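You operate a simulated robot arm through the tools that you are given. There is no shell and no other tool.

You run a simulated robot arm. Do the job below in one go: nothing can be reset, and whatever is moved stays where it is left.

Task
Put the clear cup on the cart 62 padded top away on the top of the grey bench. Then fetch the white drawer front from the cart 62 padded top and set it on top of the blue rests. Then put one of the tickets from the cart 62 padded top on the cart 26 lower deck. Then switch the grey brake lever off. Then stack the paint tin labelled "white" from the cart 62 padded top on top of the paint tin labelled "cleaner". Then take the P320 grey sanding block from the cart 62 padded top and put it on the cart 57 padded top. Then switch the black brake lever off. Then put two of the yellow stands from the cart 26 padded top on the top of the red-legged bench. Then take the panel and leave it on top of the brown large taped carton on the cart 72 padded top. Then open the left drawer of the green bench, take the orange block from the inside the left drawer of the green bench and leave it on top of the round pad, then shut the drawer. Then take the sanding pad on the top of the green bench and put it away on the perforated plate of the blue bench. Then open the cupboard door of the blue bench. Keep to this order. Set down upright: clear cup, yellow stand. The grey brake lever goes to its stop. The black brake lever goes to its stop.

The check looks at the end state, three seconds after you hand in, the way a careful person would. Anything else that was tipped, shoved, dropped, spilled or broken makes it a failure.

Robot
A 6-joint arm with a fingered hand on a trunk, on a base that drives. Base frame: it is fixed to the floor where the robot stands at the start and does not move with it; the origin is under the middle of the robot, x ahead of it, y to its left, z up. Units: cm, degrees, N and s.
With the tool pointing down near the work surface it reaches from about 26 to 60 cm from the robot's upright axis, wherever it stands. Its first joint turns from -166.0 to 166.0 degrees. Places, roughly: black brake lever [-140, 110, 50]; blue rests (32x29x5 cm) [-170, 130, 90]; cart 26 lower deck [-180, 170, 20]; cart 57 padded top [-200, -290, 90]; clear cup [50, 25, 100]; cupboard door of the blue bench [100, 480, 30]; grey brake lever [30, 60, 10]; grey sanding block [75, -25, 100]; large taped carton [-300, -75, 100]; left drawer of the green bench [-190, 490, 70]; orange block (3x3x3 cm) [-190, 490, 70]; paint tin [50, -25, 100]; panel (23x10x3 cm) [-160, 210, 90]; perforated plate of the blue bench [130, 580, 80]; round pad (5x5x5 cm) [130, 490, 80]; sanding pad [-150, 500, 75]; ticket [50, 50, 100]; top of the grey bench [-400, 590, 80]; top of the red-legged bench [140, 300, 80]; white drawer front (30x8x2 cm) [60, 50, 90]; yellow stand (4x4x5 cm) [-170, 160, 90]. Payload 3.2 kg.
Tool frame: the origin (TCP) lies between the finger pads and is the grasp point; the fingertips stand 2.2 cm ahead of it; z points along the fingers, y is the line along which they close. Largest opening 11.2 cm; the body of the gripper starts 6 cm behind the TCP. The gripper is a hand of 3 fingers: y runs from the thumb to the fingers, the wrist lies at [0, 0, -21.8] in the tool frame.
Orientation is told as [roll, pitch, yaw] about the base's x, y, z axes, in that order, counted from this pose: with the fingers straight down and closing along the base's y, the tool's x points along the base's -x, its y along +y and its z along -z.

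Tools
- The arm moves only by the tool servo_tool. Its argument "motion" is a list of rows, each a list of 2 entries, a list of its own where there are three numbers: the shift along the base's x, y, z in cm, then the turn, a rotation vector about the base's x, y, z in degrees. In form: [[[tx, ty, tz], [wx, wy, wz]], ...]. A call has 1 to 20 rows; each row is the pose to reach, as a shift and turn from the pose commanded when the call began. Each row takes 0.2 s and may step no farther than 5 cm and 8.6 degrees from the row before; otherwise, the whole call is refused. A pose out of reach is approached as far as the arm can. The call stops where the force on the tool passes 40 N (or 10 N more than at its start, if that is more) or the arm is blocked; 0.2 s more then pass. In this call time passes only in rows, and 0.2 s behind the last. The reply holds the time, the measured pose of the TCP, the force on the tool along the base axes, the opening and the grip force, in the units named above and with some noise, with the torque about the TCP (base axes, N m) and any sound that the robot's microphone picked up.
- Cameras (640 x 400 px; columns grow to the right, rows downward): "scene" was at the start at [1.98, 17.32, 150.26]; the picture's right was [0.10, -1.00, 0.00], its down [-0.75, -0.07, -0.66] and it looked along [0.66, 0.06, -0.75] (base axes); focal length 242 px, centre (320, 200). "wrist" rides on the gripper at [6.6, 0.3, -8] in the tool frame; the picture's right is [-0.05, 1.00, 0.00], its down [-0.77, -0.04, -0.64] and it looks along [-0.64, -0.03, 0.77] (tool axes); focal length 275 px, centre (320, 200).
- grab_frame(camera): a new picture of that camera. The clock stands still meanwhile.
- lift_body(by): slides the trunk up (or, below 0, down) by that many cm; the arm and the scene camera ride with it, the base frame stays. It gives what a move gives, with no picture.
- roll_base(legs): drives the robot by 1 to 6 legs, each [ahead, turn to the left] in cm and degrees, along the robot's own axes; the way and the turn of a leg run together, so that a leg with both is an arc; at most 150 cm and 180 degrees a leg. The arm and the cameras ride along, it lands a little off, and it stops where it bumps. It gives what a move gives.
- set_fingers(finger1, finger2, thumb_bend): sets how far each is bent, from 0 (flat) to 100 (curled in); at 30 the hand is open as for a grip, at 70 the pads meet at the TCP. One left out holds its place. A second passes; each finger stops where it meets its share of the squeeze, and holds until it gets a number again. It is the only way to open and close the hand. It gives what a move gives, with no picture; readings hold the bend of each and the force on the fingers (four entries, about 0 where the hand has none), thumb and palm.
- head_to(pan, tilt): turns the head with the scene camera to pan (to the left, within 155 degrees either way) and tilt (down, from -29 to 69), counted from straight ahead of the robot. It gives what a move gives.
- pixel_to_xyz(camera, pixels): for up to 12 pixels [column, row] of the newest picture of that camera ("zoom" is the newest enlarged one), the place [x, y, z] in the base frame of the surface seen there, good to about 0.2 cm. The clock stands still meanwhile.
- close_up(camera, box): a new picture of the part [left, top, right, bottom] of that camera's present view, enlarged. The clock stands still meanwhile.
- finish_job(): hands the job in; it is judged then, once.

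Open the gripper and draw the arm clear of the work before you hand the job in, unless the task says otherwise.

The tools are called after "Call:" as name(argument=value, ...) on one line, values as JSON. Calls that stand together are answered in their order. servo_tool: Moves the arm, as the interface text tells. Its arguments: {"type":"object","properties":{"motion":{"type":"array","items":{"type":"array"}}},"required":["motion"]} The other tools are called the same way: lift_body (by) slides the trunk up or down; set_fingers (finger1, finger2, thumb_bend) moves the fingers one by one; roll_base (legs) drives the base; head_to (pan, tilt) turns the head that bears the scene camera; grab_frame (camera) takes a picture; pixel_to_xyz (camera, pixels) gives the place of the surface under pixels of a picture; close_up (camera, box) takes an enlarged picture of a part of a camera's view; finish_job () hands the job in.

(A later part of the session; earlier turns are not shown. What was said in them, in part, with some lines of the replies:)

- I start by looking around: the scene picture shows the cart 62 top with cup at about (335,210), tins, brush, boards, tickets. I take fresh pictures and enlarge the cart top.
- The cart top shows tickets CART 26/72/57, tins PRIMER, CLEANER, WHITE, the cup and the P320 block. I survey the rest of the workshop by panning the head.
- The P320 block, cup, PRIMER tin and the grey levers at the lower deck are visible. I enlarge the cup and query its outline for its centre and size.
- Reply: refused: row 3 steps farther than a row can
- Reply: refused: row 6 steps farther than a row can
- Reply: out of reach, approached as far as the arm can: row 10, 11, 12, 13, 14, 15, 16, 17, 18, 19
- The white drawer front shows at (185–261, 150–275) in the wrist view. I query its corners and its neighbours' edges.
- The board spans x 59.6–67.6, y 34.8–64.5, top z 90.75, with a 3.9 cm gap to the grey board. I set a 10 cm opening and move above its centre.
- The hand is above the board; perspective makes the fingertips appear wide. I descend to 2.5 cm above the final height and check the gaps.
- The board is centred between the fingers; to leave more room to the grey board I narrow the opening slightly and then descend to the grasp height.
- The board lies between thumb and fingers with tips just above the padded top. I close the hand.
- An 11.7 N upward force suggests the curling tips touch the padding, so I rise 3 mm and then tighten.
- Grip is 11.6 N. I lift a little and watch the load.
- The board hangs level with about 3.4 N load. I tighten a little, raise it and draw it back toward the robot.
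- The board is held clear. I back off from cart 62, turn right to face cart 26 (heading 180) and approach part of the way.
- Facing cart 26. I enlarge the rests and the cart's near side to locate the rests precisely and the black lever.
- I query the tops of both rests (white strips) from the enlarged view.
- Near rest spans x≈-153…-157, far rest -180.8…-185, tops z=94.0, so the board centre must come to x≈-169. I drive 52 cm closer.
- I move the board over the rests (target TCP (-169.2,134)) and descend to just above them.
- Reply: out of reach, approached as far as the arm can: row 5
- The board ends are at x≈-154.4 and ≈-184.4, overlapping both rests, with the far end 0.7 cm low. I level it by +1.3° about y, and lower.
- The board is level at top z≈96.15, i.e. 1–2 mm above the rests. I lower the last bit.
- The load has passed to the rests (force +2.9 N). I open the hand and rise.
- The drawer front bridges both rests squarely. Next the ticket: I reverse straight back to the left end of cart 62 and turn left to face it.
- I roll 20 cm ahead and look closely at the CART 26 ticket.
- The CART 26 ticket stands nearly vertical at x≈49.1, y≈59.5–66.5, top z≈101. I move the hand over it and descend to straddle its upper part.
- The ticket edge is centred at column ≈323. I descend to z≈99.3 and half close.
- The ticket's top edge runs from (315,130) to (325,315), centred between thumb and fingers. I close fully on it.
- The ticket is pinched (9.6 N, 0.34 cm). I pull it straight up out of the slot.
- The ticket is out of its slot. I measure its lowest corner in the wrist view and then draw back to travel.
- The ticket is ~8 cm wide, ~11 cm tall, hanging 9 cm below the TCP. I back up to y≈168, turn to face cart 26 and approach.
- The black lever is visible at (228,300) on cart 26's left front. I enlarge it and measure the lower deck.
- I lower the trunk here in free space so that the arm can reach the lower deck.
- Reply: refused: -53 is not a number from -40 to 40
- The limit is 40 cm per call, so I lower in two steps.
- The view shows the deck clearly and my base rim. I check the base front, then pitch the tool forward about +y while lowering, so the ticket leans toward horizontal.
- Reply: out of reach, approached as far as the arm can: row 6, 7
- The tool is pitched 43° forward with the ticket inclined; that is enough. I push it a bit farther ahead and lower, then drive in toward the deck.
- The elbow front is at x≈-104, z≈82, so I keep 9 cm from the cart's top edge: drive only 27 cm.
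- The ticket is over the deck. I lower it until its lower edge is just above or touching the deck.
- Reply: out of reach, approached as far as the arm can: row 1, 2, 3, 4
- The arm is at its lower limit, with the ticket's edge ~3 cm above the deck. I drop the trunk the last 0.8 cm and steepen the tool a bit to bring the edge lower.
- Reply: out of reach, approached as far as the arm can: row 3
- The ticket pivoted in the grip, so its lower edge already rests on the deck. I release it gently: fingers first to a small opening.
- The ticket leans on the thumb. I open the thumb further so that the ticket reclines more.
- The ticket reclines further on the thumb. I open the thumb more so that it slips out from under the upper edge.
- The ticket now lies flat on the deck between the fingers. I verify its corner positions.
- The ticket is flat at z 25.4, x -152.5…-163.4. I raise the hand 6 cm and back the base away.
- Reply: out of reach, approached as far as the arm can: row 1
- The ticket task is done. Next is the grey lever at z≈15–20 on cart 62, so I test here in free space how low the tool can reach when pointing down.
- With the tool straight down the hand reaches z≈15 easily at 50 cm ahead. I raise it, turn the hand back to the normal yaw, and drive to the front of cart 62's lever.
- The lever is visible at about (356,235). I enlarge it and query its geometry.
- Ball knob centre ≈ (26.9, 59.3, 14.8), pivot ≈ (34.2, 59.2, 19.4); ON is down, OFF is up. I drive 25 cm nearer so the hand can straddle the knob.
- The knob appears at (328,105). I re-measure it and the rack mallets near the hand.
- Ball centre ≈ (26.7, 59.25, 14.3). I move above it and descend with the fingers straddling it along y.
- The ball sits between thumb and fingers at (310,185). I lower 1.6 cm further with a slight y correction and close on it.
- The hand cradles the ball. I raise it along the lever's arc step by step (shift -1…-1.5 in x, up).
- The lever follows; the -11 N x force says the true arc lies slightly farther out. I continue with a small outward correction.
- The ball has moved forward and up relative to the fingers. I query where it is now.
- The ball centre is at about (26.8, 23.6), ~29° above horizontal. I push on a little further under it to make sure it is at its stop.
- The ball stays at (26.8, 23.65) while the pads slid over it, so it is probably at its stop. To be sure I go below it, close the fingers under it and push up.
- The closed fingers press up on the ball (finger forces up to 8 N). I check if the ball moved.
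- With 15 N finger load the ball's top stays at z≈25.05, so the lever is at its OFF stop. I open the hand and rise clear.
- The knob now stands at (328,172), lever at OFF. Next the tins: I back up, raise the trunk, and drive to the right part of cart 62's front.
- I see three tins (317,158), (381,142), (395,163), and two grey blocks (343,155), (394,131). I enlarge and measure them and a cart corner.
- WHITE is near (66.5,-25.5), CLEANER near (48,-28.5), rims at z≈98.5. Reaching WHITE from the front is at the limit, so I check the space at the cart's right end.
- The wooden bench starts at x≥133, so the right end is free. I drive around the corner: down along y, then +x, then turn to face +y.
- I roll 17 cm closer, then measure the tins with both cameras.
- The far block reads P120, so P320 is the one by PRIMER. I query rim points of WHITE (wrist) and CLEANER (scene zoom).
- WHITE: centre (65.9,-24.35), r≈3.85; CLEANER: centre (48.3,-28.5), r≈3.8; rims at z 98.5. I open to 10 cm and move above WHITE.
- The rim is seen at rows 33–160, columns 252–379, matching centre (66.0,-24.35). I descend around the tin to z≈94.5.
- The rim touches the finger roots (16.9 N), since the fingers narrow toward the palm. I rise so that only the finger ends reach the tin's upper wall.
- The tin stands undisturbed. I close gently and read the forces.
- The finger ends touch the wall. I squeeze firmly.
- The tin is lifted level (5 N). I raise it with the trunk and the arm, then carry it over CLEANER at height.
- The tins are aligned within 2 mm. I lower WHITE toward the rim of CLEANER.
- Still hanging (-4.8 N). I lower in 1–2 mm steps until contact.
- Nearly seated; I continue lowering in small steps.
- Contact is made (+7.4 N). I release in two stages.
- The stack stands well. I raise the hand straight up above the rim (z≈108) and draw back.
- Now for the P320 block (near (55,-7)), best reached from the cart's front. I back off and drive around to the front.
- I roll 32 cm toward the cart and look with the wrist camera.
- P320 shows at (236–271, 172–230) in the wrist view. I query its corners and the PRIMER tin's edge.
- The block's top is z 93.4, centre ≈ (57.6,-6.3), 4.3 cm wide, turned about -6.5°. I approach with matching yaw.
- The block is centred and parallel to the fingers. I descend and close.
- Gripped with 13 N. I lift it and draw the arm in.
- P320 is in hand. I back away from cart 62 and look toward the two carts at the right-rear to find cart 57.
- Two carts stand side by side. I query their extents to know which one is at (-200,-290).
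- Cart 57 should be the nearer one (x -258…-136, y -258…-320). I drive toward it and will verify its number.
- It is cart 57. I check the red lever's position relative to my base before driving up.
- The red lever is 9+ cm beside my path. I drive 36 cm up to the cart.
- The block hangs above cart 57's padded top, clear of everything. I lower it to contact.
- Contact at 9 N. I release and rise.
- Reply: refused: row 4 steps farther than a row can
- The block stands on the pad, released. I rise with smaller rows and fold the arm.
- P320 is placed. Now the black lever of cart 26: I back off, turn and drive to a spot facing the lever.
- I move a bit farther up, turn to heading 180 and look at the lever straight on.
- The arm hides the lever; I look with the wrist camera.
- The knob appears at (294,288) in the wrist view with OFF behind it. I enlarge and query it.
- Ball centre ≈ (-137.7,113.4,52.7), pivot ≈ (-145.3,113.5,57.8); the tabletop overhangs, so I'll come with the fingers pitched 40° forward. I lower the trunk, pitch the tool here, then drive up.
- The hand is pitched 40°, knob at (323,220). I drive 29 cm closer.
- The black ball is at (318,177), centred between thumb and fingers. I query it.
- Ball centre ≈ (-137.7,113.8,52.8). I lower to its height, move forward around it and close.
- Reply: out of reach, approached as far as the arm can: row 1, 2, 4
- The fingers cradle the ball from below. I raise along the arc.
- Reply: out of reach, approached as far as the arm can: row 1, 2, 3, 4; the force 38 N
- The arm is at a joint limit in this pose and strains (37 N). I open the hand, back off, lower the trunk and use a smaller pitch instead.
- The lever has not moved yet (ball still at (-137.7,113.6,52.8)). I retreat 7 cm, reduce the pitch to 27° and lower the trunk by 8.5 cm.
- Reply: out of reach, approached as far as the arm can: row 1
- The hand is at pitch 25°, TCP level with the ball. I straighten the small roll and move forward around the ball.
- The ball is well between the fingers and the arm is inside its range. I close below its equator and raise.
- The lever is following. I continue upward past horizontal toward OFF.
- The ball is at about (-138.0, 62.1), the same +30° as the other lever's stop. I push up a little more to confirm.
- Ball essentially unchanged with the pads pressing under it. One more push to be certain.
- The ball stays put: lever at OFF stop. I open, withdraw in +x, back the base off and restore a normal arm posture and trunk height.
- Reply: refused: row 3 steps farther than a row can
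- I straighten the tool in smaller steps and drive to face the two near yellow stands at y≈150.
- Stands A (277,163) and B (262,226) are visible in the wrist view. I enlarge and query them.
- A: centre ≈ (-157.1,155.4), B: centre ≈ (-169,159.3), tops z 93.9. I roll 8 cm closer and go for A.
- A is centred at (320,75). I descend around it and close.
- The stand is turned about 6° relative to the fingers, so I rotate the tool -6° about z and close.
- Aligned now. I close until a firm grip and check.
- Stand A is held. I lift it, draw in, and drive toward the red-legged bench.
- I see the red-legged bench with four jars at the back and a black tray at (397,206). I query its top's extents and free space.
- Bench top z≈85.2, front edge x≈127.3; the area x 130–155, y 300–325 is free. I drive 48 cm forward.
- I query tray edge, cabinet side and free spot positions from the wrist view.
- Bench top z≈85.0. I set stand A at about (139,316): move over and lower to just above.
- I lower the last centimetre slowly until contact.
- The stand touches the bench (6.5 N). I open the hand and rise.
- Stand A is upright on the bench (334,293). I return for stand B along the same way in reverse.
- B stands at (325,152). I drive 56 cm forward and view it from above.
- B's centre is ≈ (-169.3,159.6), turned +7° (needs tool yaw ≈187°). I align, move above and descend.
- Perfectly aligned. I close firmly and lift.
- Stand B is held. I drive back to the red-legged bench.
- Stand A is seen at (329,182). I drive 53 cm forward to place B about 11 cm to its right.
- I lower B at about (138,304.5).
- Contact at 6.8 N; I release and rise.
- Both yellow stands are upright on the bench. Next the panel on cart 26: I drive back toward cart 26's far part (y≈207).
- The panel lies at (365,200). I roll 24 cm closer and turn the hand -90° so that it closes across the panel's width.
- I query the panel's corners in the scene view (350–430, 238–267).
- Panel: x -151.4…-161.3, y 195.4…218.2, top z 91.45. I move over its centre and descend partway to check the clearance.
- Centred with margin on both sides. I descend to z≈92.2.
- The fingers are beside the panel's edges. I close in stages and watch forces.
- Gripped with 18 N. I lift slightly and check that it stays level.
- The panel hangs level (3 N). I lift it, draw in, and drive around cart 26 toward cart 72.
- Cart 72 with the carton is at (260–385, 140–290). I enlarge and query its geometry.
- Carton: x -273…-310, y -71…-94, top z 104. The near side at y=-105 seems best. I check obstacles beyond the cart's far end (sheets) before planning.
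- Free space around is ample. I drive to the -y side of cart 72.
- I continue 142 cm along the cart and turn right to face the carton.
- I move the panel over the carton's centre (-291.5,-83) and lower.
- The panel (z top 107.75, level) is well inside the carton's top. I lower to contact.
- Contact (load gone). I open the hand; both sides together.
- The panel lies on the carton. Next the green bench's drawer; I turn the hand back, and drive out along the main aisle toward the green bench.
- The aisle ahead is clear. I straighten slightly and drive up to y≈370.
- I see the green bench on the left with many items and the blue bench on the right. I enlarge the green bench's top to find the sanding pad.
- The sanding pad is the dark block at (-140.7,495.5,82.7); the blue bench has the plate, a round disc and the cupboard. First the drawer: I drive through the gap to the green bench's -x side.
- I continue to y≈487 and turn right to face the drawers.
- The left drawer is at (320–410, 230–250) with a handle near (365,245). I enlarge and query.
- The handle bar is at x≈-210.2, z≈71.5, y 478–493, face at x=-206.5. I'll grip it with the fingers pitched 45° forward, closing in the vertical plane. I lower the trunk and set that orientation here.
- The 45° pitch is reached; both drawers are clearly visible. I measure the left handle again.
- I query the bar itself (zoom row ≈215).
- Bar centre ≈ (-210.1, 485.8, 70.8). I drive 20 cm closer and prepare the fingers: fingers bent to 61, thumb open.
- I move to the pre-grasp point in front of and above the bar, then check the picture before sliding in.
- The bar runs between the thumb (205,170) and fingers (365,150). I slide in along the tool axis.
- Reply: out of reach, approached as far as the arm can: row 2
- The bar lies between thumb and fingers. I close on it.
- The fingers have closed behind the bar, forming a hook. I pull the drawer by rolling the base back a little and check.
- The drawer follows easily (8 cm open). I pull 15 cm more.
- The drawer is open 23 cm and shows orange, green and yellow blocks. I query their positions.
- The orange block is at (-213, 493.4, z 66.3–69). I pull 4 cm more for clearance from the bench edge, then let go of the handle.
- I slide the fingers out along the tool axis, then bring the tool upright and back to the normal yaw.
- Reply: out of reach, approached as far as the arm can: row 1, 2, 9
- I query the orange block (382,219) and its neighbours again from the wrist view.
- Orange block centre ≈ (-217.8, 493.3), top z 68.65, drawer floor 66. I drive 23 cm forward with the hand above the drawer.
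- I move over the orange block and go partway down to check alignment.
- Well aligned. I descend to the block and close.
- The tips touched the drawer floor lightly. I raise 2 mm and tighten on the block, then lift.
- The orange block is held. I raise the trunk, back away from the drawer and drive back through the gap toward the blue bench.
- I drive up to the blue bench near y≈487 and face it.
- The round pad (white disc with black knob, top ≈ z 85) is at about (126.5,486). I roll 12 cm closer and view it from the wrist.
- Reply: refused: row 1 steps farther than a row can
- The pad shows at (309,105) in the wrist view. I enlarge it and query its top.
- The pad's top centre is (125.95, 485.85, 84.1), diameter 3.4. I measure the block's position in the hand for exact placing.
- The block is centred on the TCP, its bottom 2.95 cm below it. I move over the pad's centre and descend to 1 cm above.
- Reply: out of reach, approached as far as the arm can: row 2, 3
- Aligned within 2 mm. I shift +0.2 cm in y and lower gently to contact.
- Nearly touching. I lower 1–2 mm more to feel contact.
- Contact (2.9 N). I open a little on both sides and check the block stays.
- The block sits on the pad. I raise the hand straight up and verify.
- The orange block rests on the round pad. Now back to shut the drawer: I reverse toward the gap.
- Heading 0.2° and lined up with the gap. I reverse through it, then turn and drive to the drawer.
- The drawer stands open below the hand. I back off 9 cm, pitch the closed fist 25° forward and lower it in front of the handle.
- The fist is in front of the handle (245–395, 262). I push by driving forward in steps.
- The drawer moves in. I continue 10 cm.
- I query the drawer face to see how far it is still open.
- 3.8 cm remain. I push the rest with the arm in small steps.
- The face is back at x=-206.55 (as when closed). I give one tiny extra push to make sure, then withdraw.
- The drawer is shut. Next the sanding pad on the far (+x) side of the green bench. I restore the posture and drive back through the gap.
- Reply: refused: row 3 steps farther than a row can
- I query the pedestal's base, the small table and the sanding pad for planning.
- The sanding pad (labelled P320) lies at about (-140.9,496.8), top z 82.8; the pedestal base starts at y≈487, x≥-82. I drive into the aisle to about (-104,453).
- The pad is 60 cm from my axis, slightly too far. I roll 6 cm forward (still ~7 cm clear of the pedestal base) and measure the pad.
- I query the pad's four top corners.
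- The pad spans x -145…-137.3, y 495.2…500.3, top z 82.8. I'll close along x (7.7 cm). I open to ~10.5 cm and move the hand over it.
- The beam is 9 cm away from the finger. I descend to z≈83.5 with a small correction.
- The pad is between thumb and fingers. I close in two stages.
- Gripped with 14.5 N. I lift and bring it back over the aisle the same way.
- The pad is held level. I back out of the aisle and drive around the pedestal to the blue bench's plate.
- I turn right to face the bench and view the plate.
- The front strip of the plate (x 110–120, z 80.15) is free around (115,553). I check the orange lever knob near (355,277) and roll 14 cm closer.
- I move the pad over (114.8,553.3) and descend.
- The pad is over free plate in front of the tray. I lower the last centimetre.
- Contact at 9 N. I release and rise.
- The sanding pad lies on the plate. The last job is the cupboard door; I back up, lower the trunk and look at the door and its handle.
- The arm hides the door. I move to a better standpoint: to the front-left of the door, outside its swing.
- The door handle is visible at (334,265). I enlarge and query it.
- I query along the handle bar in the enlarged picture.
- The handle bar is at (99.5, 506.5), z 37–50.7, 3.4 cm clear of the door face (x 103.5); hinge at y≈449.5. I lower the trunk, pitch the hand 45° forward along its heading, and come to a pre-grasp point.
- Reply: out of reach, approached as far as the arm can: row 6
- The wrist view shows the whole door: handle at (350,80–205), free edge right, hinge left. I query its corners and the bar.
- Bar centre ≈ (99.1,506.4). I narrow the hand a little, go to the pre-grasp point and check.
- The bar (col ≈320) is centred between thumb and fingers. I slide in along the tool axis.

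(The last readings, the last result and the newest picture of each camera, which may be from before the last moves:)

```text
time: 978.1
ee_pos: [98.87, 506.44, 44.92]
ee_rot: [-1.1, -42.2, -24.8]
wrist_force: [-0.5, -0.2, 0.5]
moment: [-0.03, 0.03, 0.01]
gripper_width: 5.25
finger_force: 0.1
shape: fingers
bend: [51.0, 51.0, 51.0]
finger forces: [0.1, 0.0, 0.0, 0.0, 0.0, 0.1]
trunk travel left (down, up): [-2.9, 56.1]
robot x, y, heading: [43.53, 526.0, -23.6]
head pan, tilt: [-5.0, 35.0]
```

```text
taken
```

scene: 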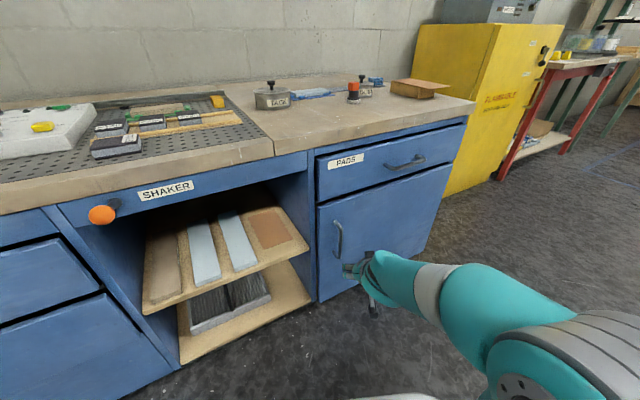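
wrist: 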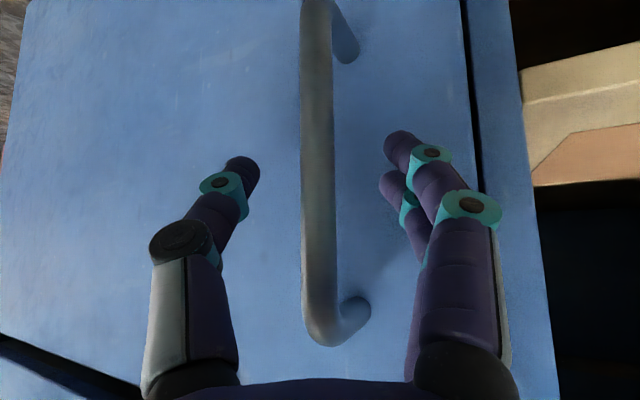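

The bar runs right through the open hand. I close around it.

Call:
set_fingers(finger1=71, finger2=71, thumb_bend=71)

Call:
grab_frame(camera="wrist")

```text
time: 979.1
ee_pos: [99.02, 506.23, 45.09]
ee_rot: [-1.2, -42.2, -24.9]
wrist_force: [1.2, -1.7, -1.1]
moment: [0.06, 0.01, -0.01]
gripper_width: 0.99
finger_force: 3.8
shape: fingers
bend: [67.0, 71.0, 68.0]
finger forces: [3.0, 0.0, 0.1, 0.0, 4.1, 0.0]
trunk travel left (down, up): [-2.9, 56.1]
robot x, y, heading: [43.56, 526.27, -23.6]
head pan, tilt: [-5.0, 35.0]
```

```text
taken
```

wrist: 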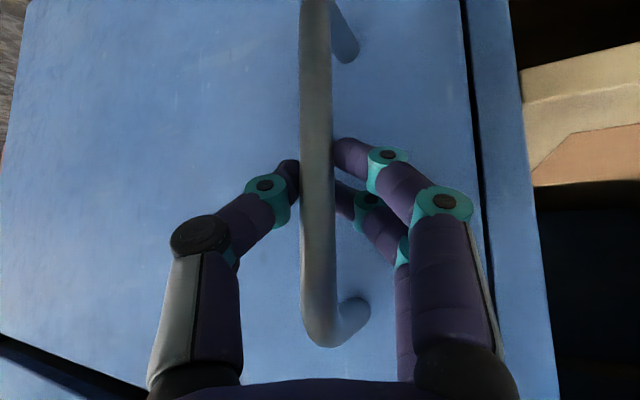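

The fingers hold around the bar. I pull along the door's arc, first to about 10°.

Call:
servo_tool(motion=[[[-2.3, -0.2, 0], [0, 0, 0]], [[-4.6, -0.6, 0], [0, 0, 0]], [[-6.9, -1, 0], [0, 0, 0]], [[-9.2, -1.55, 0], [0, 0, 0]]])

Call:
grab_frame(camera="wrist")

Call:
grab_frame(camera="scene")

```text
time: 980.1
ee_pos: [90.04, 504.92, 45.37]
ee_rot: [-1.5, -41.9, -24.9]
wrist_force: [0.9, -2.1, -3.3]
moment: [0.02, 0.03, 0.03]
gripper_width: 0.98
finger_force: 3.3
shape: fingers
bend: [69.0, 71.0, 68.0]
finger forces: [2.4, 0.0, 0.0, 0.0, 4.3, 0.1]
trunk travel left (down, up): [-2.9, 56.1]
robot x, y, heading: [43.41, 526.26, -23.8]
head pan, tilt: [-5.0, 35.0]
```

```text
taken
```

wrist: 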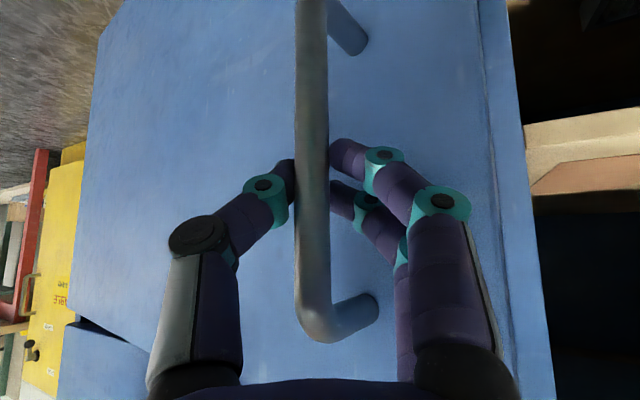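

```text
taken
```

scene: 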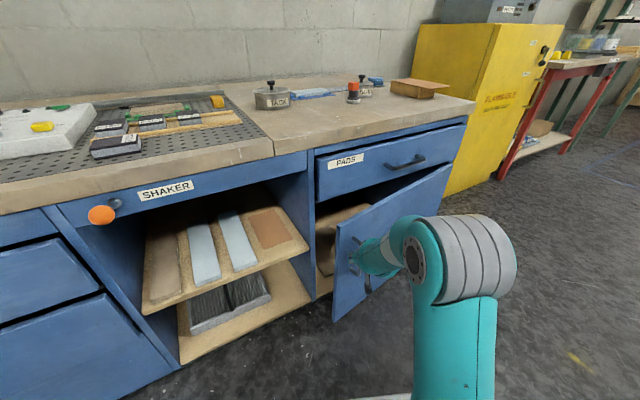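

The door swings open (about 10°). I continue the arc to about 25°, easing the pitch slightly.

Call:
servo_tool(motion=[[[-2.2, -0.7, 0.2], [0.8, 1.8, 0]], [[-4.5, -1.4, 0.4], [1.7, 3.6, 0]], [[-6.6, -2.3, 0.6], [2.5, 5.4, 0]], [[-8.8, -3.15, 0.8], [3.4, 7.3, 0]], [[-11, -4.2, 1], [4.2, 9, 0]], [[-13, -5.3, 1.2], [5, 10.9, 0]]])

Call:
grab_frame(camera="wrist")

Call:
grab_frame(camera="scene")

```text
time: 981.5
ee_pos: [76.91, 499.59, 46.21]
ee_rot: [-1.1, -30.1, -24.7]
wrist_force: [-0.1, 1.3, -5.1]
moment: [0.07, 0.03, 0.05]
gripper_width: 1.01
finger_force: 3.9
shape: fingers
bend: [68.0, 71.0, 68.0]
finger forces: [3.8, 0.6, 0.0, 0.1, 3.5, 0.0]
out of reach, approached as far as the arm can: row 1, 2, 3
trunk travel left (down, up): [-2.9, 56.1]
robot x, y, heading: [43.22, 526.22, -23.7]
head pan, tilt: [-5.0, 35.0]
```

```text
taken
```

wrist: 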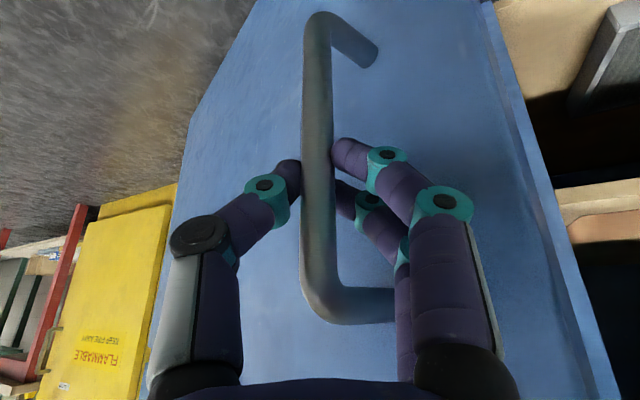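

```text
taken
```

scene: 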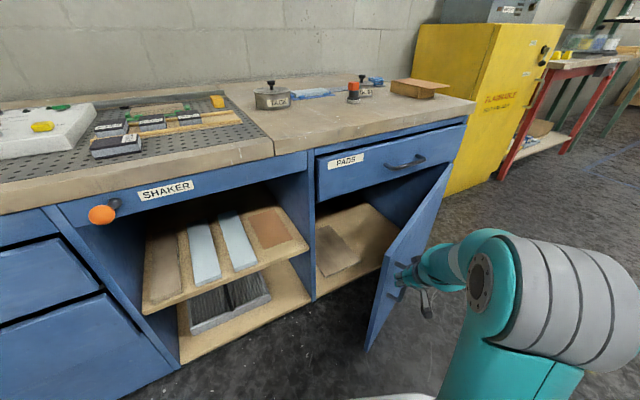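

The door stands about 25° open. Pulling farther in this posture would jam the hand, so I let go, slide out and will push the door from its inner side instead.

Call:
set_fingers(finger1=51, finger2=51, thumb_bend=51)

Call:
servo_tool(motion=[[[-1, 0.6, 1.7], [0, 0, 0]], [[-2.2, 1.2, 4], [0, 0, 0]], [[-3.5, 1.8, 6.5], [0, 0, 0]], [[-4.5, 2.3, 9.5], [0, 0, 0]]])

Call:
grab_frame(camera="scene")

Call:
grab_frame(camera="wrist")

```text
time: 982.5
ee_pos: [76.76, 499.46, 46.36]
ee_rot: [-1.1, -30.1, -24.7]
wrist_force: [0.9, -0.2, -0.2]
moment: [-0.01, -0.01, 0.02]
gripper_width: 5.16
finger_force: 0.0
shape: fingers
bend: [51.0, 51.0, 51.0]
finger forces: [0.1, 0.1, 0.1, 0.0, 0.0, 0.0]
trunk travel left (down, up): [-2.9, 56.1]
robot x, y, heading: [43.49, 526.01, -23.6]
head pan, tilt: [-5.0, 35.0]
```

```text
time: 983.5
ee_pos: [72.22, 501.78, 55.72]
ee_rot: [-1.2, -30.1, -24.9]
wrist_force: [0.3, 0.3, -0.5]
moment: [-0.01, 0.0, 0.04]
gripper_width: 5.17
finger_force: 0.0
shape: fingers
bend: [51.0, 51.0, 51.0]
finger forces: [0.0, 0.0, 0.0, 0.0, 0.1, 0.0]
trunk travel left (down, up): [-2.9, 56.1]
robot x, y, heading: [43.23, 525.89, -23.4]
head pan, tilt: [-5.0, 35.0]
```

```text
taken
```

scene: 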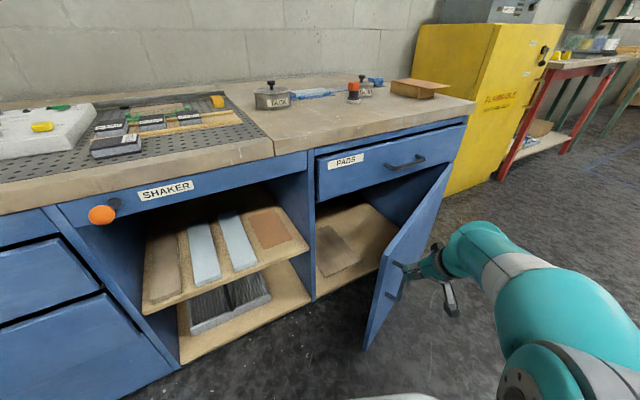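

```text
taken
```

wrist: 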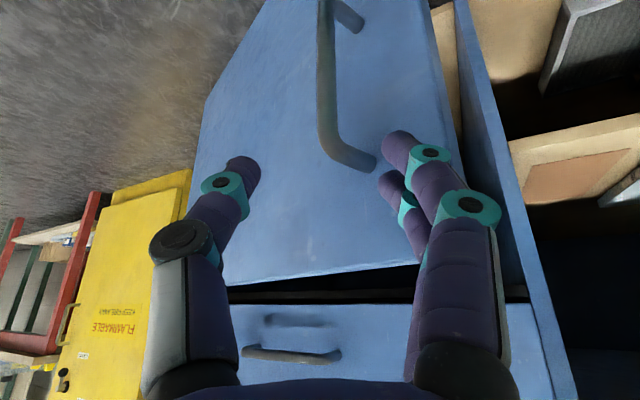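

I query the door's free edge to know its angle.

Call:
pixel_to_xyz(camera="scene", pixels=[[383, 262], [372, 340], [378, 300], [448, 178], [430, 200], [395, 245], [362, 349]])

```text
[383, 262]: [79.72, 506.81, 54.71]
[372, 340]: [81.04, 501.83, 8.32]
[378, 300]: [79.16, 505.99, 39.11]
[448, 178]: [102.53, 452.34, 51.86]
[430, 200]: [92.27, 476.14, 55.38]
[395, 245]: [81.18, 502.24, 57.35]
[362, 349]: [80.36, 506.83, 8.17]
```

Door angle ≈23°, its top edge at z≈58–60. I raise the trunk, bring the tool upright with a closed fist, and go over the door's top to its inner side.

Call:
servo_tool(motion=[[[-2, 1.5, 1], [3.2, 6.8, 0]], [[-4, 3, 2], [6.3, 13.6, 0]], [[-5, 4, 3], [9.5, 20.5, 0]], [[-5, 4, 4], [12.6, 27.3, 0]]])

Call:
lift_body(by=16)

Call:
set_fingers(finger1=71, finger2=71, thumb_bend=71)

Call:
grab_frame(camera="scene")

Call:
grab_frame(camera="wrist")

```text
time: 984.5
ee_pos: [67.27, 505.73, 59.65]
ee_rot: [-1.3, 0.0, -24.8]
wrist_force: [-0.5, 0.2, 0.3]
moment: [0.01, 0.0, 0.02]
gripper_width: 5.17
finger_force: 0.0
shape: fingers
bend: [51.0, 51.0, 51.0]
finger forces: [0.0, 0.0, 0.1, 0.1, 0.0, 0.1]
trunk travel left (down, up): [-2.9, 56.1]
robot x, y, heading: [43.06, 526.32, -23.4]
head pan, tilt: [-5.0, 35.0]
```

```text
time: 986.3
ee_pos: [67.36, 505.77, 75.68]
ee_rot: [-1.2, -0.1, -24.7]
wrist_force: [-0.3, -0.6, -0.8]
moment: [0.0, 0.0, 0.0]
gripper_width: 5.21
finger_force: 0.1
shape: fingers
bend: [51.0, 51.0, 51.0]
finger forces: [0.0, 0.0, 0.1, 0.1, 0.1, 0.0]
trunk travel left (down, up): [-18.9, 40.1]
robot x, y, heading: [43.19, 526.46, -23.5]
head pan, tilt: [-5.0, 35.0]
```

```text
time: 987.3
ee_pos: [67.38, 505.82, 75.64]
ee_rot: [-1.1, -0.1, -24.6]
wrist_force: [0.2, 0.1, 0.5]
moment: [-0.03, 0.01, 0.01]
gripper_width: 0.06
finger_force: 0.0
shape: fingers
bend: [71.0, 71.0, 71.0]
finger forces: [0.1, 0.0, 0.0, 0.1, 0.0, 0.1]
trunk travel left (down, up): [-18.9, 40.1]
robot x, y, heading: [43.01, 526.76, -23.5]
head pan, tilt: [-5.0, 35.0]
```

```text
taken
```

scene: 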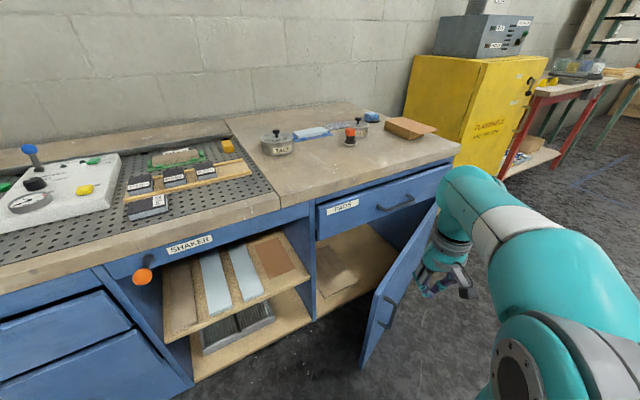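

```text
taken
```

wrist: 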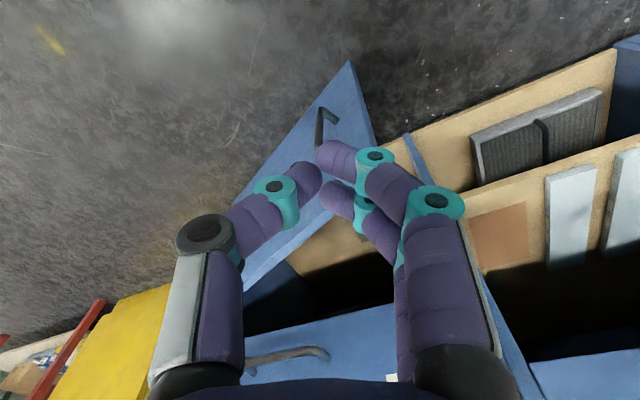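

I move over the door's top to the inner side at (91,502.5) and then lower to z≈53.5 (body stays above the door's top edge).

Call:
servo_tool(motion=[[[4, 1, 0], [0, 0, 0]], [[8, 2, 0], [0, 0, 0]], [[12, 2, 0], [0, 0, 0]], [[16, 0.5, 0], [0, 0, 0]], [[20, -1.5, 0], [0, 0, 0]], [[23.6, -3.2, 0], [0, 0, 0]]])

Call:
grab_frame(camera="wrist")

Call:
grab_frame(camera="scene")

```text
time: 988.7
ee_pos: [90.93, 502.69, 75.45]
ee_rot: [-1.1, 0.1, -24.8]
wrist_force: [-1.2, -0.8, 0.4]
moment: [-0.02, -0.04, -0.01]
gripper_width: 0.02
finger_force: 0.1
shape: fingers
bend: [71.0, 71.0, 71.0]
finger forces: [0.0, 0.0, 0.0, 0.0, 0.1, 0.1]
trunk travel left (down, up): [-18.9, 40.1]
robot x, y, heading: [43.45, 526.27, -23.8]
head pan, tilt: [-5.0, 35.0]
```

```text
taken
```

wrist: 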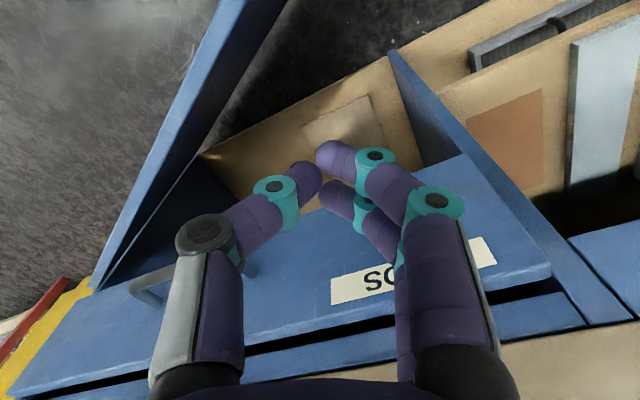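

```text
taken
```

scene: 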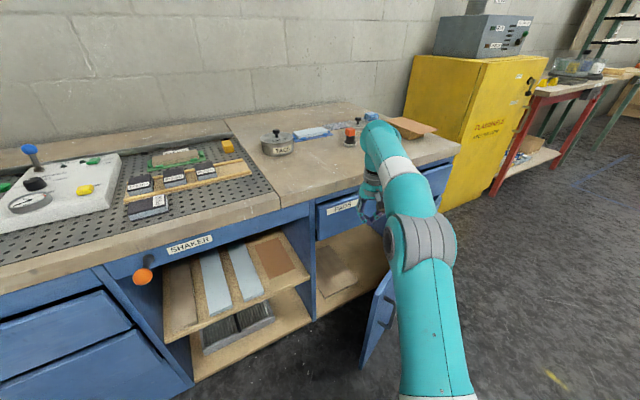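

The hand is on the inner side of the door edge. I lower it.

Call:
servo_tool(motion=[[[0, 0, -4.5], [0, 0, 0]], [[0, 0, -9], [0, 0, 0]], [[0, 0, -13.5], [0, 0, 0]], [[0, 0, -18], [0, 0, 0]], [[0, 0, -21.8], [0, 0, 0]]])

Call:
grab_frame(camera="wrist")

Call:
grab_frame(camera="scene")

```text
time: 989.9
ee_pos: [91.08, 502.85, 53.66]
ee_rot: [-0.9, 0.1, -24.8]
wrist_force: [-0.3, 0.6, 0.9]
moment: [-0.01, 0.02, 0.0]
gripper_width: 0.04
finger_force: 0.0
shape: fingers
bend: [71.0, 71.0, 71.0]
finger forces: [0.1, 0.1, 0.1, 0.0, 0.0, 0.1]
trunk travel left (down, up): [-18.9, 40.1]
robot x, y, heading: [43.58, 526.14, -23.7]
head pan, tilt: [-5.0, 35.0]
```

```text
taken
```

wrist: 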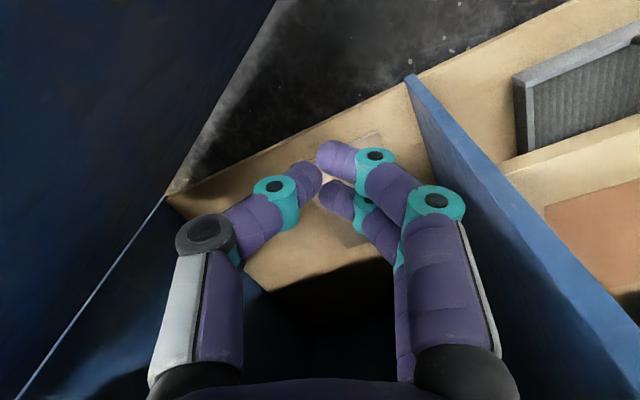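

```text
taken
```

scene: 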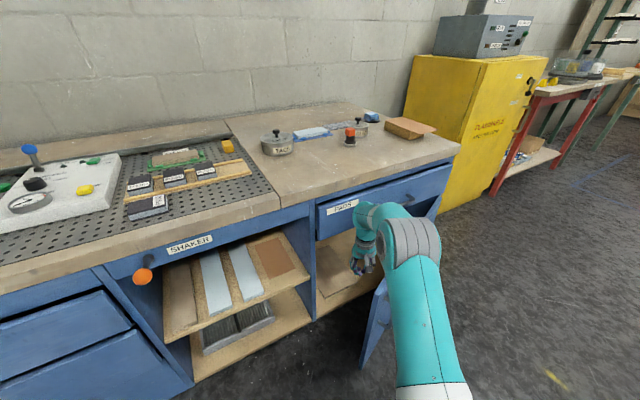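

The fist is inside, the door's inner face to its left. I sweep the door open along its arc to about 50°.

Call:
servo_tool(motion=[[[-3.2, -2.1, 0], [0, 0, 0]], [[-6, -3.2, 0], [0, 0, 0]], [[-8.9, -4.3, 0], [0, 0, 0]], [[-12.7, -6.4, 0], [0, 0, 0]], [[-16.4, -8.7, 0], [0, 0, 0]], [[-19.9, -11.4, 0], [0, 0, 0]], [[-23.2, -14.3, 0], [0, 0, 0]]])

Call:
grab_frame(camera="scene")

Call:
grab_frame(camera="wrist")

```text
time: 991.5
ee_pos: [68.28, 487.39, 55.02]
ee_rot: [1.2, -0.8, -24.7]
wrist_force: [0.3, 0.9, -0.5]
moment: [0.02, 0.02, 0.02]
gripper_width: 0.01
finger_force: 0.0
shape: fingers
bend: [71.0, 71.0, 71.0]
finger forces: [0.1, 0.1, 0.0, 0.0, 0.1, 0.0]
out of reach, approached as far as the arm can: row 1, 2, 3, 4, 5, 6, 7
trunk travel left (down, up): [-18.9, 40.1]
robot x, y, heading: [43.09, 526.24, -23.7]
head pan, tilt: [-5.0, 35.0]
```

```text
taken
```

scene: 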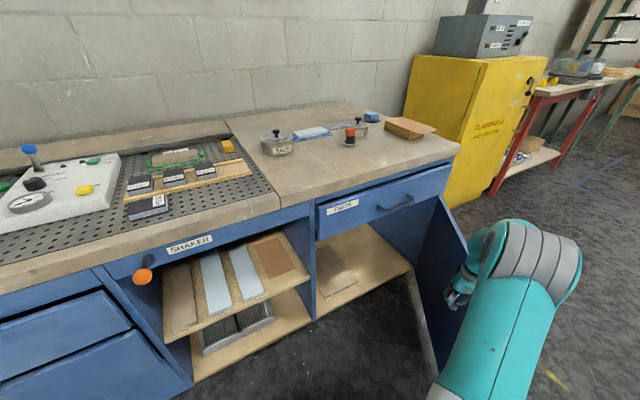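

```text
taken
```

wrist: 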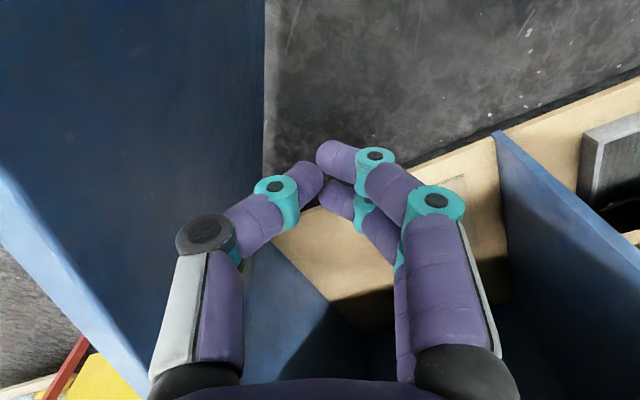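

The door is at about 50°. I continue toward 70°.

Call:
servo_tool(motion=[[[-3, -2.7, 0], [0, 0, 0]], [[-6, -5.6, 0], [0, 0, 0]], [[-8.3, -9.3, 0], [0, 0, 0]], [[-10.4, -13.2, 0], [0, 0, 0]]])

Call:
grab_frame(camera="scene")

Call:
grab_frame(camera="wrist")

```text
time: 992.5
ee_pos: [58.05, 474.05, 55.03]
ee_rot: [-1.1, -0.1, -24.7]
wrist_force: [-0.1, 0.2, 0.1]
moment: [0.01, 0.03, 0.02]
gripper_width: 0.0
finger_force: 0.1
shape: fingers
bend: [71.0, 71.0, 71.0]
finger forces: [0.0, 0.0, 0.0, 0.0, 0.0, 0.1]
out of reach, approached as far as the arm can: row 1, 2
trunk travel left (down, up): [-18.9, 40.1]
robot x, y, heading: [42.85, 526.07, -23.6]
head pan, tilt: [-5.0, 35.0]
```

```text
taken
```

scene: 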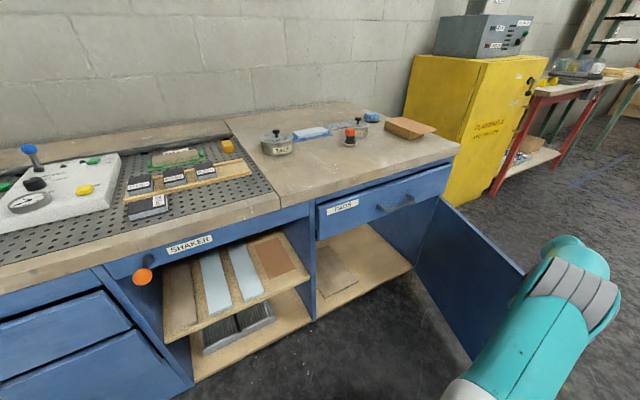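

```text
taken
```

wrist: 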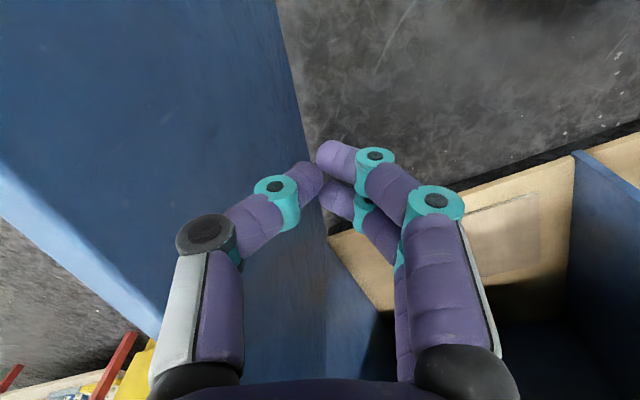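

The door is wide open now, about 70°. I query its angle.

Call:
pixel_to_xyz(camera="scene", pixels=[[518, 272], [445, 205], [480, 245], [470, 345], [500, 280]])

```text
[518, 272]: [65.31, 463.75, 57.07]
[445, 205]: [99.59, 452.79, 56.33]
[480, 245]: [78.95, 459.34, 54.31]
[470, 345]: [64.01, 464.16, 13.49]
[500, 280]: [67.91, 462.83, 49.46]
```

The door is at ≈72°. To open it fully I lift the hand over the door's top, turn the base toward -y and move up a little.

Call:
servo_tool(motion=[[[1, 1, 4], [0, 0, 0]], [[1.5, 1.5, 8.5], [0, 0, 0]], [[2, 3, 13], [0, 0, 0]], [[2, 6, 17], [0, 0, 0]], [[2, 9, 20.5], [0, 0, 0]], [[2, 13, 22], [0, 0, 0]]])

Call:
roll_base(legs=[[0, -64], [14, 0]])

Call:
head_to(pan=15, tilt=40)

Call:
grab_frame(camera="scene")

```text
time: 993.9
ee_pos: [59.89, 486.94, 76.73]
ee_rot: [-1.0, -0.1, -24.7]
wrist_force: [0.2, -0.3, -0.5]
moment: [0.02, 0.02, 0.02]
gripper_width: 0.03
finger_force: 0.0
shape: fingers
bend: [71.0, 71.0, 71.0]
finger forces: [0.0, 0.0, 0.0, 0.0, 0.0, 0.0]
trunk travel left (down, up): [-18.9, 40.1]
robot x, y, heading: [43.2, 526.25, -23.8]
head pan, tilt: [-5.0, 35.0]
```

```text
time: 998.0
ee_pos: [15.71, 480.12, 76.77]
ee_rot: [-1.1, -0.1, -88.9]
wrist_force: [-0.6, 1.4, -0.1]
moment: [0.01, -0.02, -0.02]
gripper_width: 0.0
finger_force: 0.0
shape: fingers
bend: [71.0, 71.0, 71.0]
finger forces: [0.0, 0.0, 0.0, 0.1, 0.0, 0.1]
trunk travel left (down, up): [-18.9, 40.1]
robot x, y, heading: [43.88, 512.21, -87.8]
head pan, tilt: [-5.0, 35.0]
```

```text
time: 998.9
ee_pos: [15.82, 480.1, 76.77]
ee_rot: [-1.2, 0.0, -89.0]
wrist_force: [0.0, 0.6, -0.4]
moment: [0.01, -0.04, 0.0]
gripper_width: 0.03
finger_force: 0.2
shape: fingers
bend: [71.0, 71.0, 71.0]
finger forces: [0.0, 0.1, 0.0, 0.0, 0.1, 0.0]
trunk travel left (down, up): [-18.9, 40.1]
robot x, y, heading: [43.6, 511.91, -88.1]
head pan, tilt: [15.0, 40.0]
```

```text
taken
```

scene: 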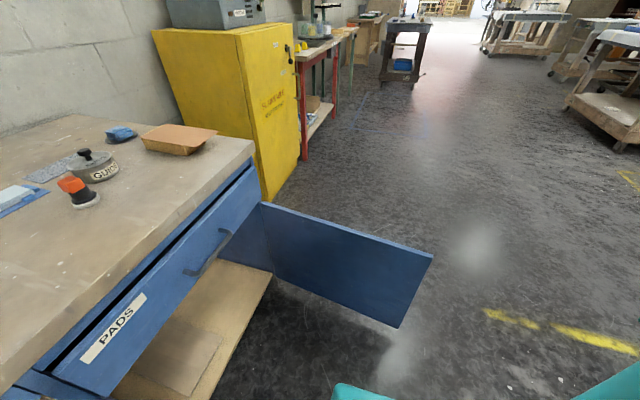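

The door stands at ~72°. I bring the hand over to the door's inner side (60,475) at height, then lower and push it on.

Call:
servo_tool(motion=[[[4.4, -0.5, 0], [0, 0, 0]], [[8.8, -1, 0], [0, 0, 0]], [[13.2, -1.5, 0], [0, 0, 0]], [[17.6, -2, 0], [0, 0, 0]], [[22, -2.5, 0], [0, 0, 0]], [[26.4, -3, 0], [0, 0, 0]], [[30.8, -3.5, 0], [0, 0, 0]], [[35.2, -4, 0], [0, 0, 0]], [[39.6, -4.5, 0], [0, 0, 0]], [[44, -4.5, 0], [0, 0, 0]], [[44, -4.5, -4.5], [0, 0, 0]], [[44, -4.5, -9], [0, 0, 0]], [[44, -4.5, -13.5], [0, 0, 0]], [[44, -4.5, -18], [0, 0, 0]], [[44, -4.5, -22.5], [0, 0, 0]]])

Call:
grab_frame(camera="scene")

Call:
grab_frame(camera="wrist")

```text
time: 1002.1
ee_pos: [60.29, 474.61, 55.87]
ee_rot: [1.6, 2.1, -89.0]
wrist_force: [-0.4, 0.2, 0.9]
moment: [-0.02, 0.02, 0.0]
gripper_width: 0.0
finger_force: 0.1
shape: fingers
bend: [71.0, 71.0, 71.0]
finger forces: [0.0, 0.1, 0.1, 0.0, 0.1, 0.1]
out of reach, approached as far as the arm can: row 14, 15
trunk travel left (down, up): [-18.9, 40.1]
robot x, y, heading: [43.57, 511.93, -88.0]
head pan, tilt: [15.0, 40.0]
```

```text
taken
```

scene: 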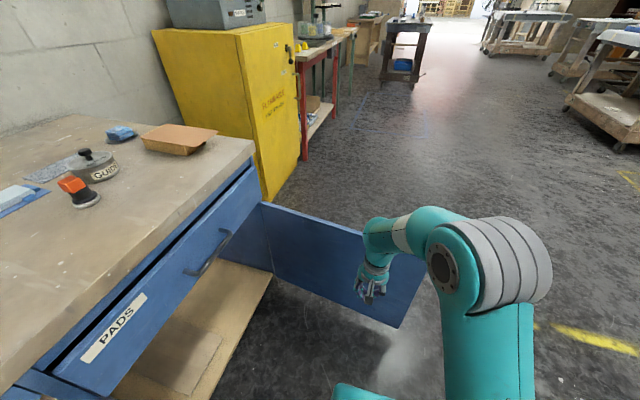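

```text
taken
```

wrist: 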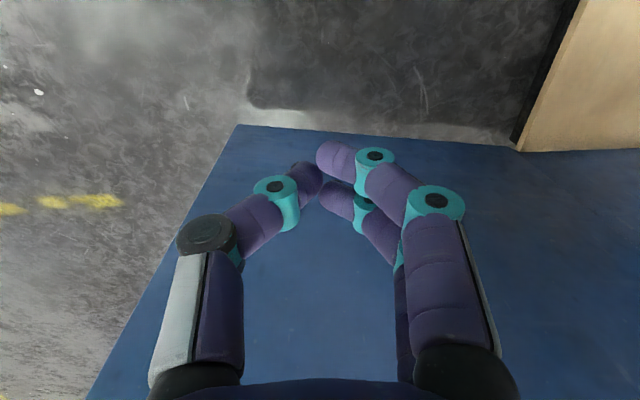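

I lower the trunk 2 cm for better contact and push the door in -y.

Call:
lift_body(by=-2)

Call:
servo_tool(motion=[[[0, -3, 0], [0, 0, 0]], [[0, -6, 0], [0, 0, 0]], [[-0.5, -9, 0], [0, 0, 0]], [[-1, -12, 0], [0, 0, 0]], [[-1.5, -15, 0], [0, 0, 0]], [[-1.5, -17.5, 0], [0, 0, 0]]])

Call:
grab_frame(camera="scene")

Call:
grab_frame(camera="wrist")

```text
time: 1002.8
ee_pos: [60.26, 474.63, 53.84]
ee_rot: [1.5, 2.1, -88.9]
wrist_force: [0.7, -1.1, 0.1]
moment: [0.01, 0.0, -0.02]
gripper_width: 0.01
finger_force: 0.1
shape: fingers
bend: [71.0, 71.0, 71.0]
finger forces: [0.1, 0.1, 0.1, 0.0, 0.0, 0.0]
trunk travel left (down, up): [-16.9, 42.1]
robot x, y, heading: [44.15, 512.16, -88.2]
head pan, tilt: [15.0, 40.0]
```

```text
time: 1004.1
ee_pos: [58.75, 457.33, 53.91]
ee_rot: [1.4, 2.1, -89.0]
wrist_force: [0.7, -0.1, 0.4]
moment: [-0.03, 0.05, -0.02]
gripper_width: 0.02
finger_force: 0.1
shape: fingers
bend: [71.0, 71.0, 71.0]
finger forces: [0.1, 0.0, 0.0, 0.0, 0.0, 0.0]
trunk travel left (down, up): [-16.9, 42.1]
robot x, y, heading: [43.9, 512.53, -88.1]
head pan, tilt: [15.0, 40.0]
```

```text
taken
```

scene: 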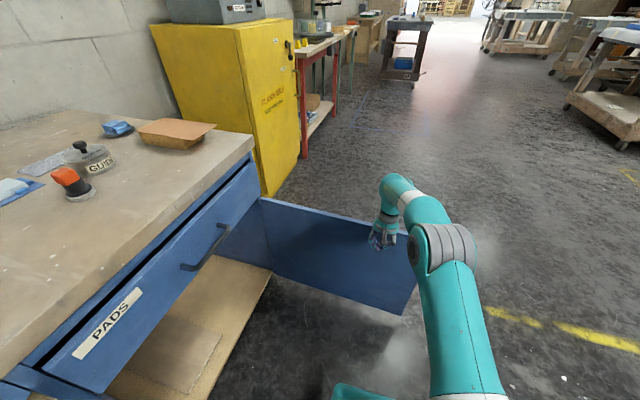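

```text
taken
```

wrist: 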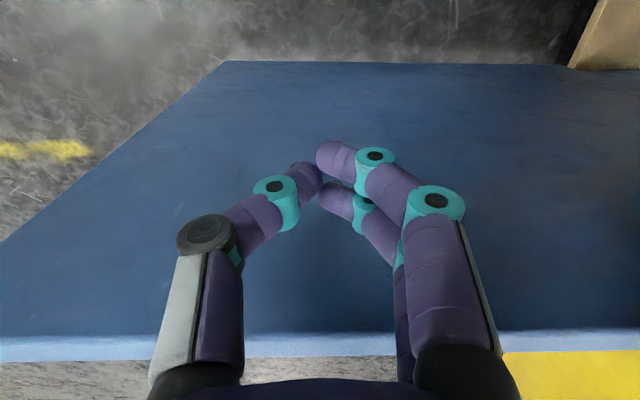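

I query the door's new angle.

Call:
pixel_to_xyz(camera="scene", pixels=[[265, 205], [300, 225], [345, 240], [395, 290], [410, 275], [220, 230], [185, 265]])

Call:
pixel_to_xyz(camera="wrist", pixels=[[230, 70], [550, 75], [320, 320], [100, 330]])

```text
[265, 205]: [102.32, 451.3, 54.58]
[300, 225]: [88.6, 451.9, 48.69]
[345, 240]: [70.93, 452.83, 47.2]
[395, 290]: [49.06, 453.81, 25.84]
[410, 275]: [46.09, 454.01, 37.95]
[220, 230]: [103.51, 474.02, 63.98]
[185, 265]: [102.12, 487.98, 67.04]
```

```text
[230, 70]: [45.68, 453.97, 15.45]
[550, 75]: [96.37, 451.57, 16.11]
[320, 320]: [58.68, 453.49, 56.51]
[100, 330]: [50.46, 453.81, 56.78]
```

The door is open at ≈87°, the drawer above still shut. I withdraw the hand from the door, raise it, and open the fingers.

Call:
servo_tool(motion=[[[0, 3, 0], [0, 0, 0]], [[0, 7, 0], [0, 0, 0]], [[0, 10, 3], [0, 0, 0]], [[0, 12, 7], [0, 0, 0]], [[0, 13, 11.5], [0, 0, 0]], [[0, 14, 16], [0, 0, 0]], [[-1, 16, 20], [0, 0, 0]], [[-4, 18, 22], [0, 0, 0]], [[-8, 19, 22], [0, 0, 0]]])

Call:
set_fingers(finger1=30, finger2=30, thumb_bend=30)

Call:
grab_frame(camera="scene")

```text
time: 1006.1
ee_pos: [50.79, 476.2, 75.82]
ee_rot: [1.4, 2.1, -88.9]
wrist_force: [0.3, -0.4, 0.3]
moment: [-0.04, -0.02, -0.01]
gripper_width: 0.03
finger_force: 0.1
shape: fingers
bend: [71.0, 71.0, 71.0]
finger forces: [0.0, 0.0, 0.0, 0.0, 0.1, 0.0]
trunk travel left (down, up): [-16.9, 42.1]
robot x, y, heading: [44.0, 512.12, -88.0]
head pan, tilt: [15.0, 40.0]
```

```text
time: 1007.1
ee_pos: [50.8, 476.11, 75.9]
ee_rot: [1.5, 2.1, -89.0]
wrist_force: [-0.1, 0.1, -0.5]
moment: [0.0, -0.01, -0.01]
gripper_width: 11.1
finger_force: 0.0
shape: fingers
bend: [30.0, 30.0, 30.0]
finger forces: [0.0, 0.1, 0.0, 0.0, 0.0, 0.0]
trunk travel left (down, up): [-16.9, 42.1]
robot x, y, heading: [44.08, 512.26, -88.0]
head pan, tilt: [15.0, 40.0]
```

```text
taken
```

scene: 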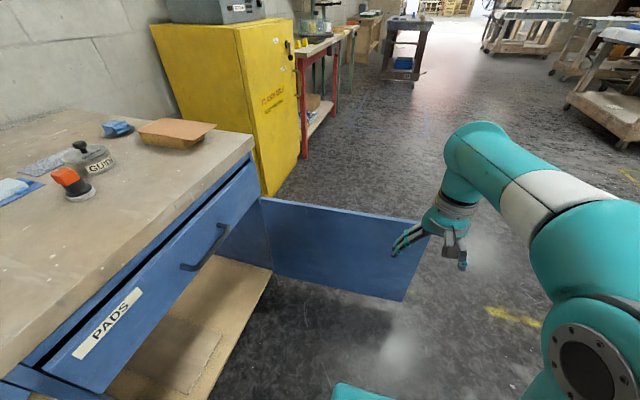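

All is clear. I back off 30 cm and take a last look around with the camera at the earlier places.

Call:
roll_base(legs=[[-30, 0]])

Call:
lift_body(by=38)

Call:
head_to(pan=-10, tilt=12)

Call:
grab_frame(camera="scene")

Call:
close_up(camera="scene", box=[280, 120, 440, 220])

Call:
close_up(camera="scene", box=[460, 120, 640, 240])

```text
time: 1009.2
ee_pos: [49.78, 506.43, 75.84]
ee_rot: [1.5, 2.1, -88.8]
wrist_force: [-0.4, 0.5, 0.0]
moment: [-0.03, -0.02, 0.03]
gripper_width: 11.11
finger_force: 0.0
shape: fingers
bend: [30.0, 30.0, 30.0]
finger forces: [0.1, 0.1, 0.0, 0.0, 0.1, 0.0]
trunk travel left (down, up): [-16.9, 42.1]
robot x, y, heading: [42.91, 542.66, -87.7]
head pan, tilt: [15.0, 40.0]
```

```text
time: 1012.9
ee_pos: [49.77, 506.41, 113.87]
ee_rot: [1.4, 2.0, -88.8]
wrist_force: [0.5, -0.2, -0.4]
moment: [-0.03, -0.03, 0.02]
gripper_width: 11.13
finger_force: 0.1
shape: fingers
bend: [30.0, 30.0, 30.0]
finger forces: [0.0, 0.1, 0.0, 0.0, 0.0, 0.0]
trunk travel left (down, up): [-54.9, 4.1]
robot x, y, heading: [42.55, 542.7, -87.8]
head pan, tilt: [15.0, 40.0]
```

```text
time: 1013.8
ee_pos: [49.71, 506.41, 113.79]
ee_rot: [1.5, 2.1, -88.8]
wrist_force: [0.3, -0.9, -0.1]
moment: [0.0, 0.02, 0.01]
gripper_width: 11.13
finger_force: 0.1
shape: fingers
bend: [30.0, 30.0, 30.0]
finger forces: [0.0, 0.0, 0.0, 0.1, 0.0, 0.0]
trunk travel left (down, up): [-54.9, 4.1]
robot x, y, heading: [42.48, 542.38, -87.7]
head pan, tilt: [-10.0, 12.0]
```

```text
taken
```

scene: 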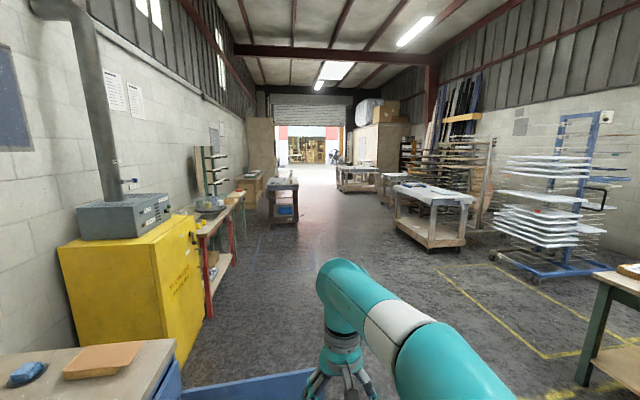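

```text
4.00 times, centred on (360, 170) of scene
```

zoom: 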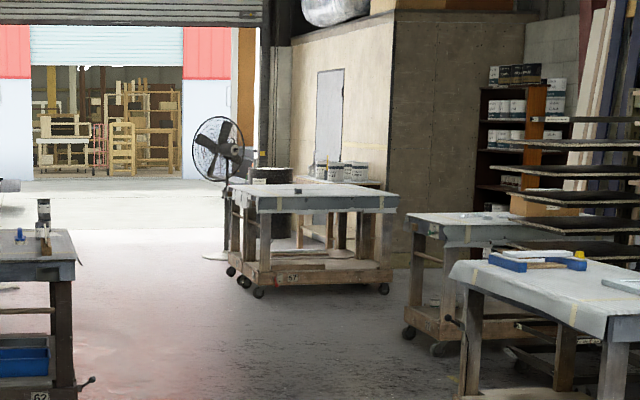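

```text
3.33 times, centred on (550, 180) of scene
```

zoom: 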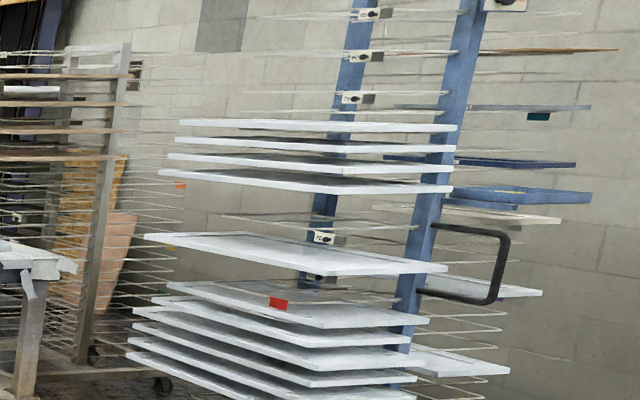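

Everything checks out: the grey and black levers are up at OFF, the tins are stacked on cart 62, P320 is on cart 57, the drawer front is on the rests, and the door is open. The hand is open and clear of the work, so I hand in.

Call:
finish_job()

```text
The job is handed in.
```

I worked through all twelve steps in the order given and handed the job in. I don't have the judge's result.

| Step | Where it ended up |
|---|---|
| Clear cup | Upright on the top of the grey bench |
| White drawer front | Lying across both blue rests on cart 26 |
| Ticket | I used the one labelled CART 26; it lies flat on cart 26's lower deck |
| Grey brake lever | Pushed up to OFF; it would not move further when pushed again |
| Paint tins | "White" stands on "cleaner" on cart 62 |
| P320 grey sanding block | On cart 57's padded top |
| Black brake lever | Pushed up to OFF; it would not move further when pushed again |
| Two yellow stands | Upright on the red-legged bench; the third stayed on cart 26 |
| Panel | On the brown taped carton on cart 72; I took the plain 23 × 10 cm one, not the framed one |
| Orange block | On top of the round pad on the blue bench; the green bench's left drawer is shut again |
| Sanding pad | On the free front strip of the perforated plate |
| Cupboard door of the blue bench | Open to about 87° |

While gripping the black lever the first time, the arm hit a joint limit and the force reached about 37 N. I let go, changed the approach, and the lever then moved normally. The cart showed no sign of shifting.

On a last look from the blue bench, carts 62, 57 and 26 looked as I had left them. I did not go back to look again at the cup, the ticket, the stands or the panel after setting them down. The hand is open and the arm is clear of the work.
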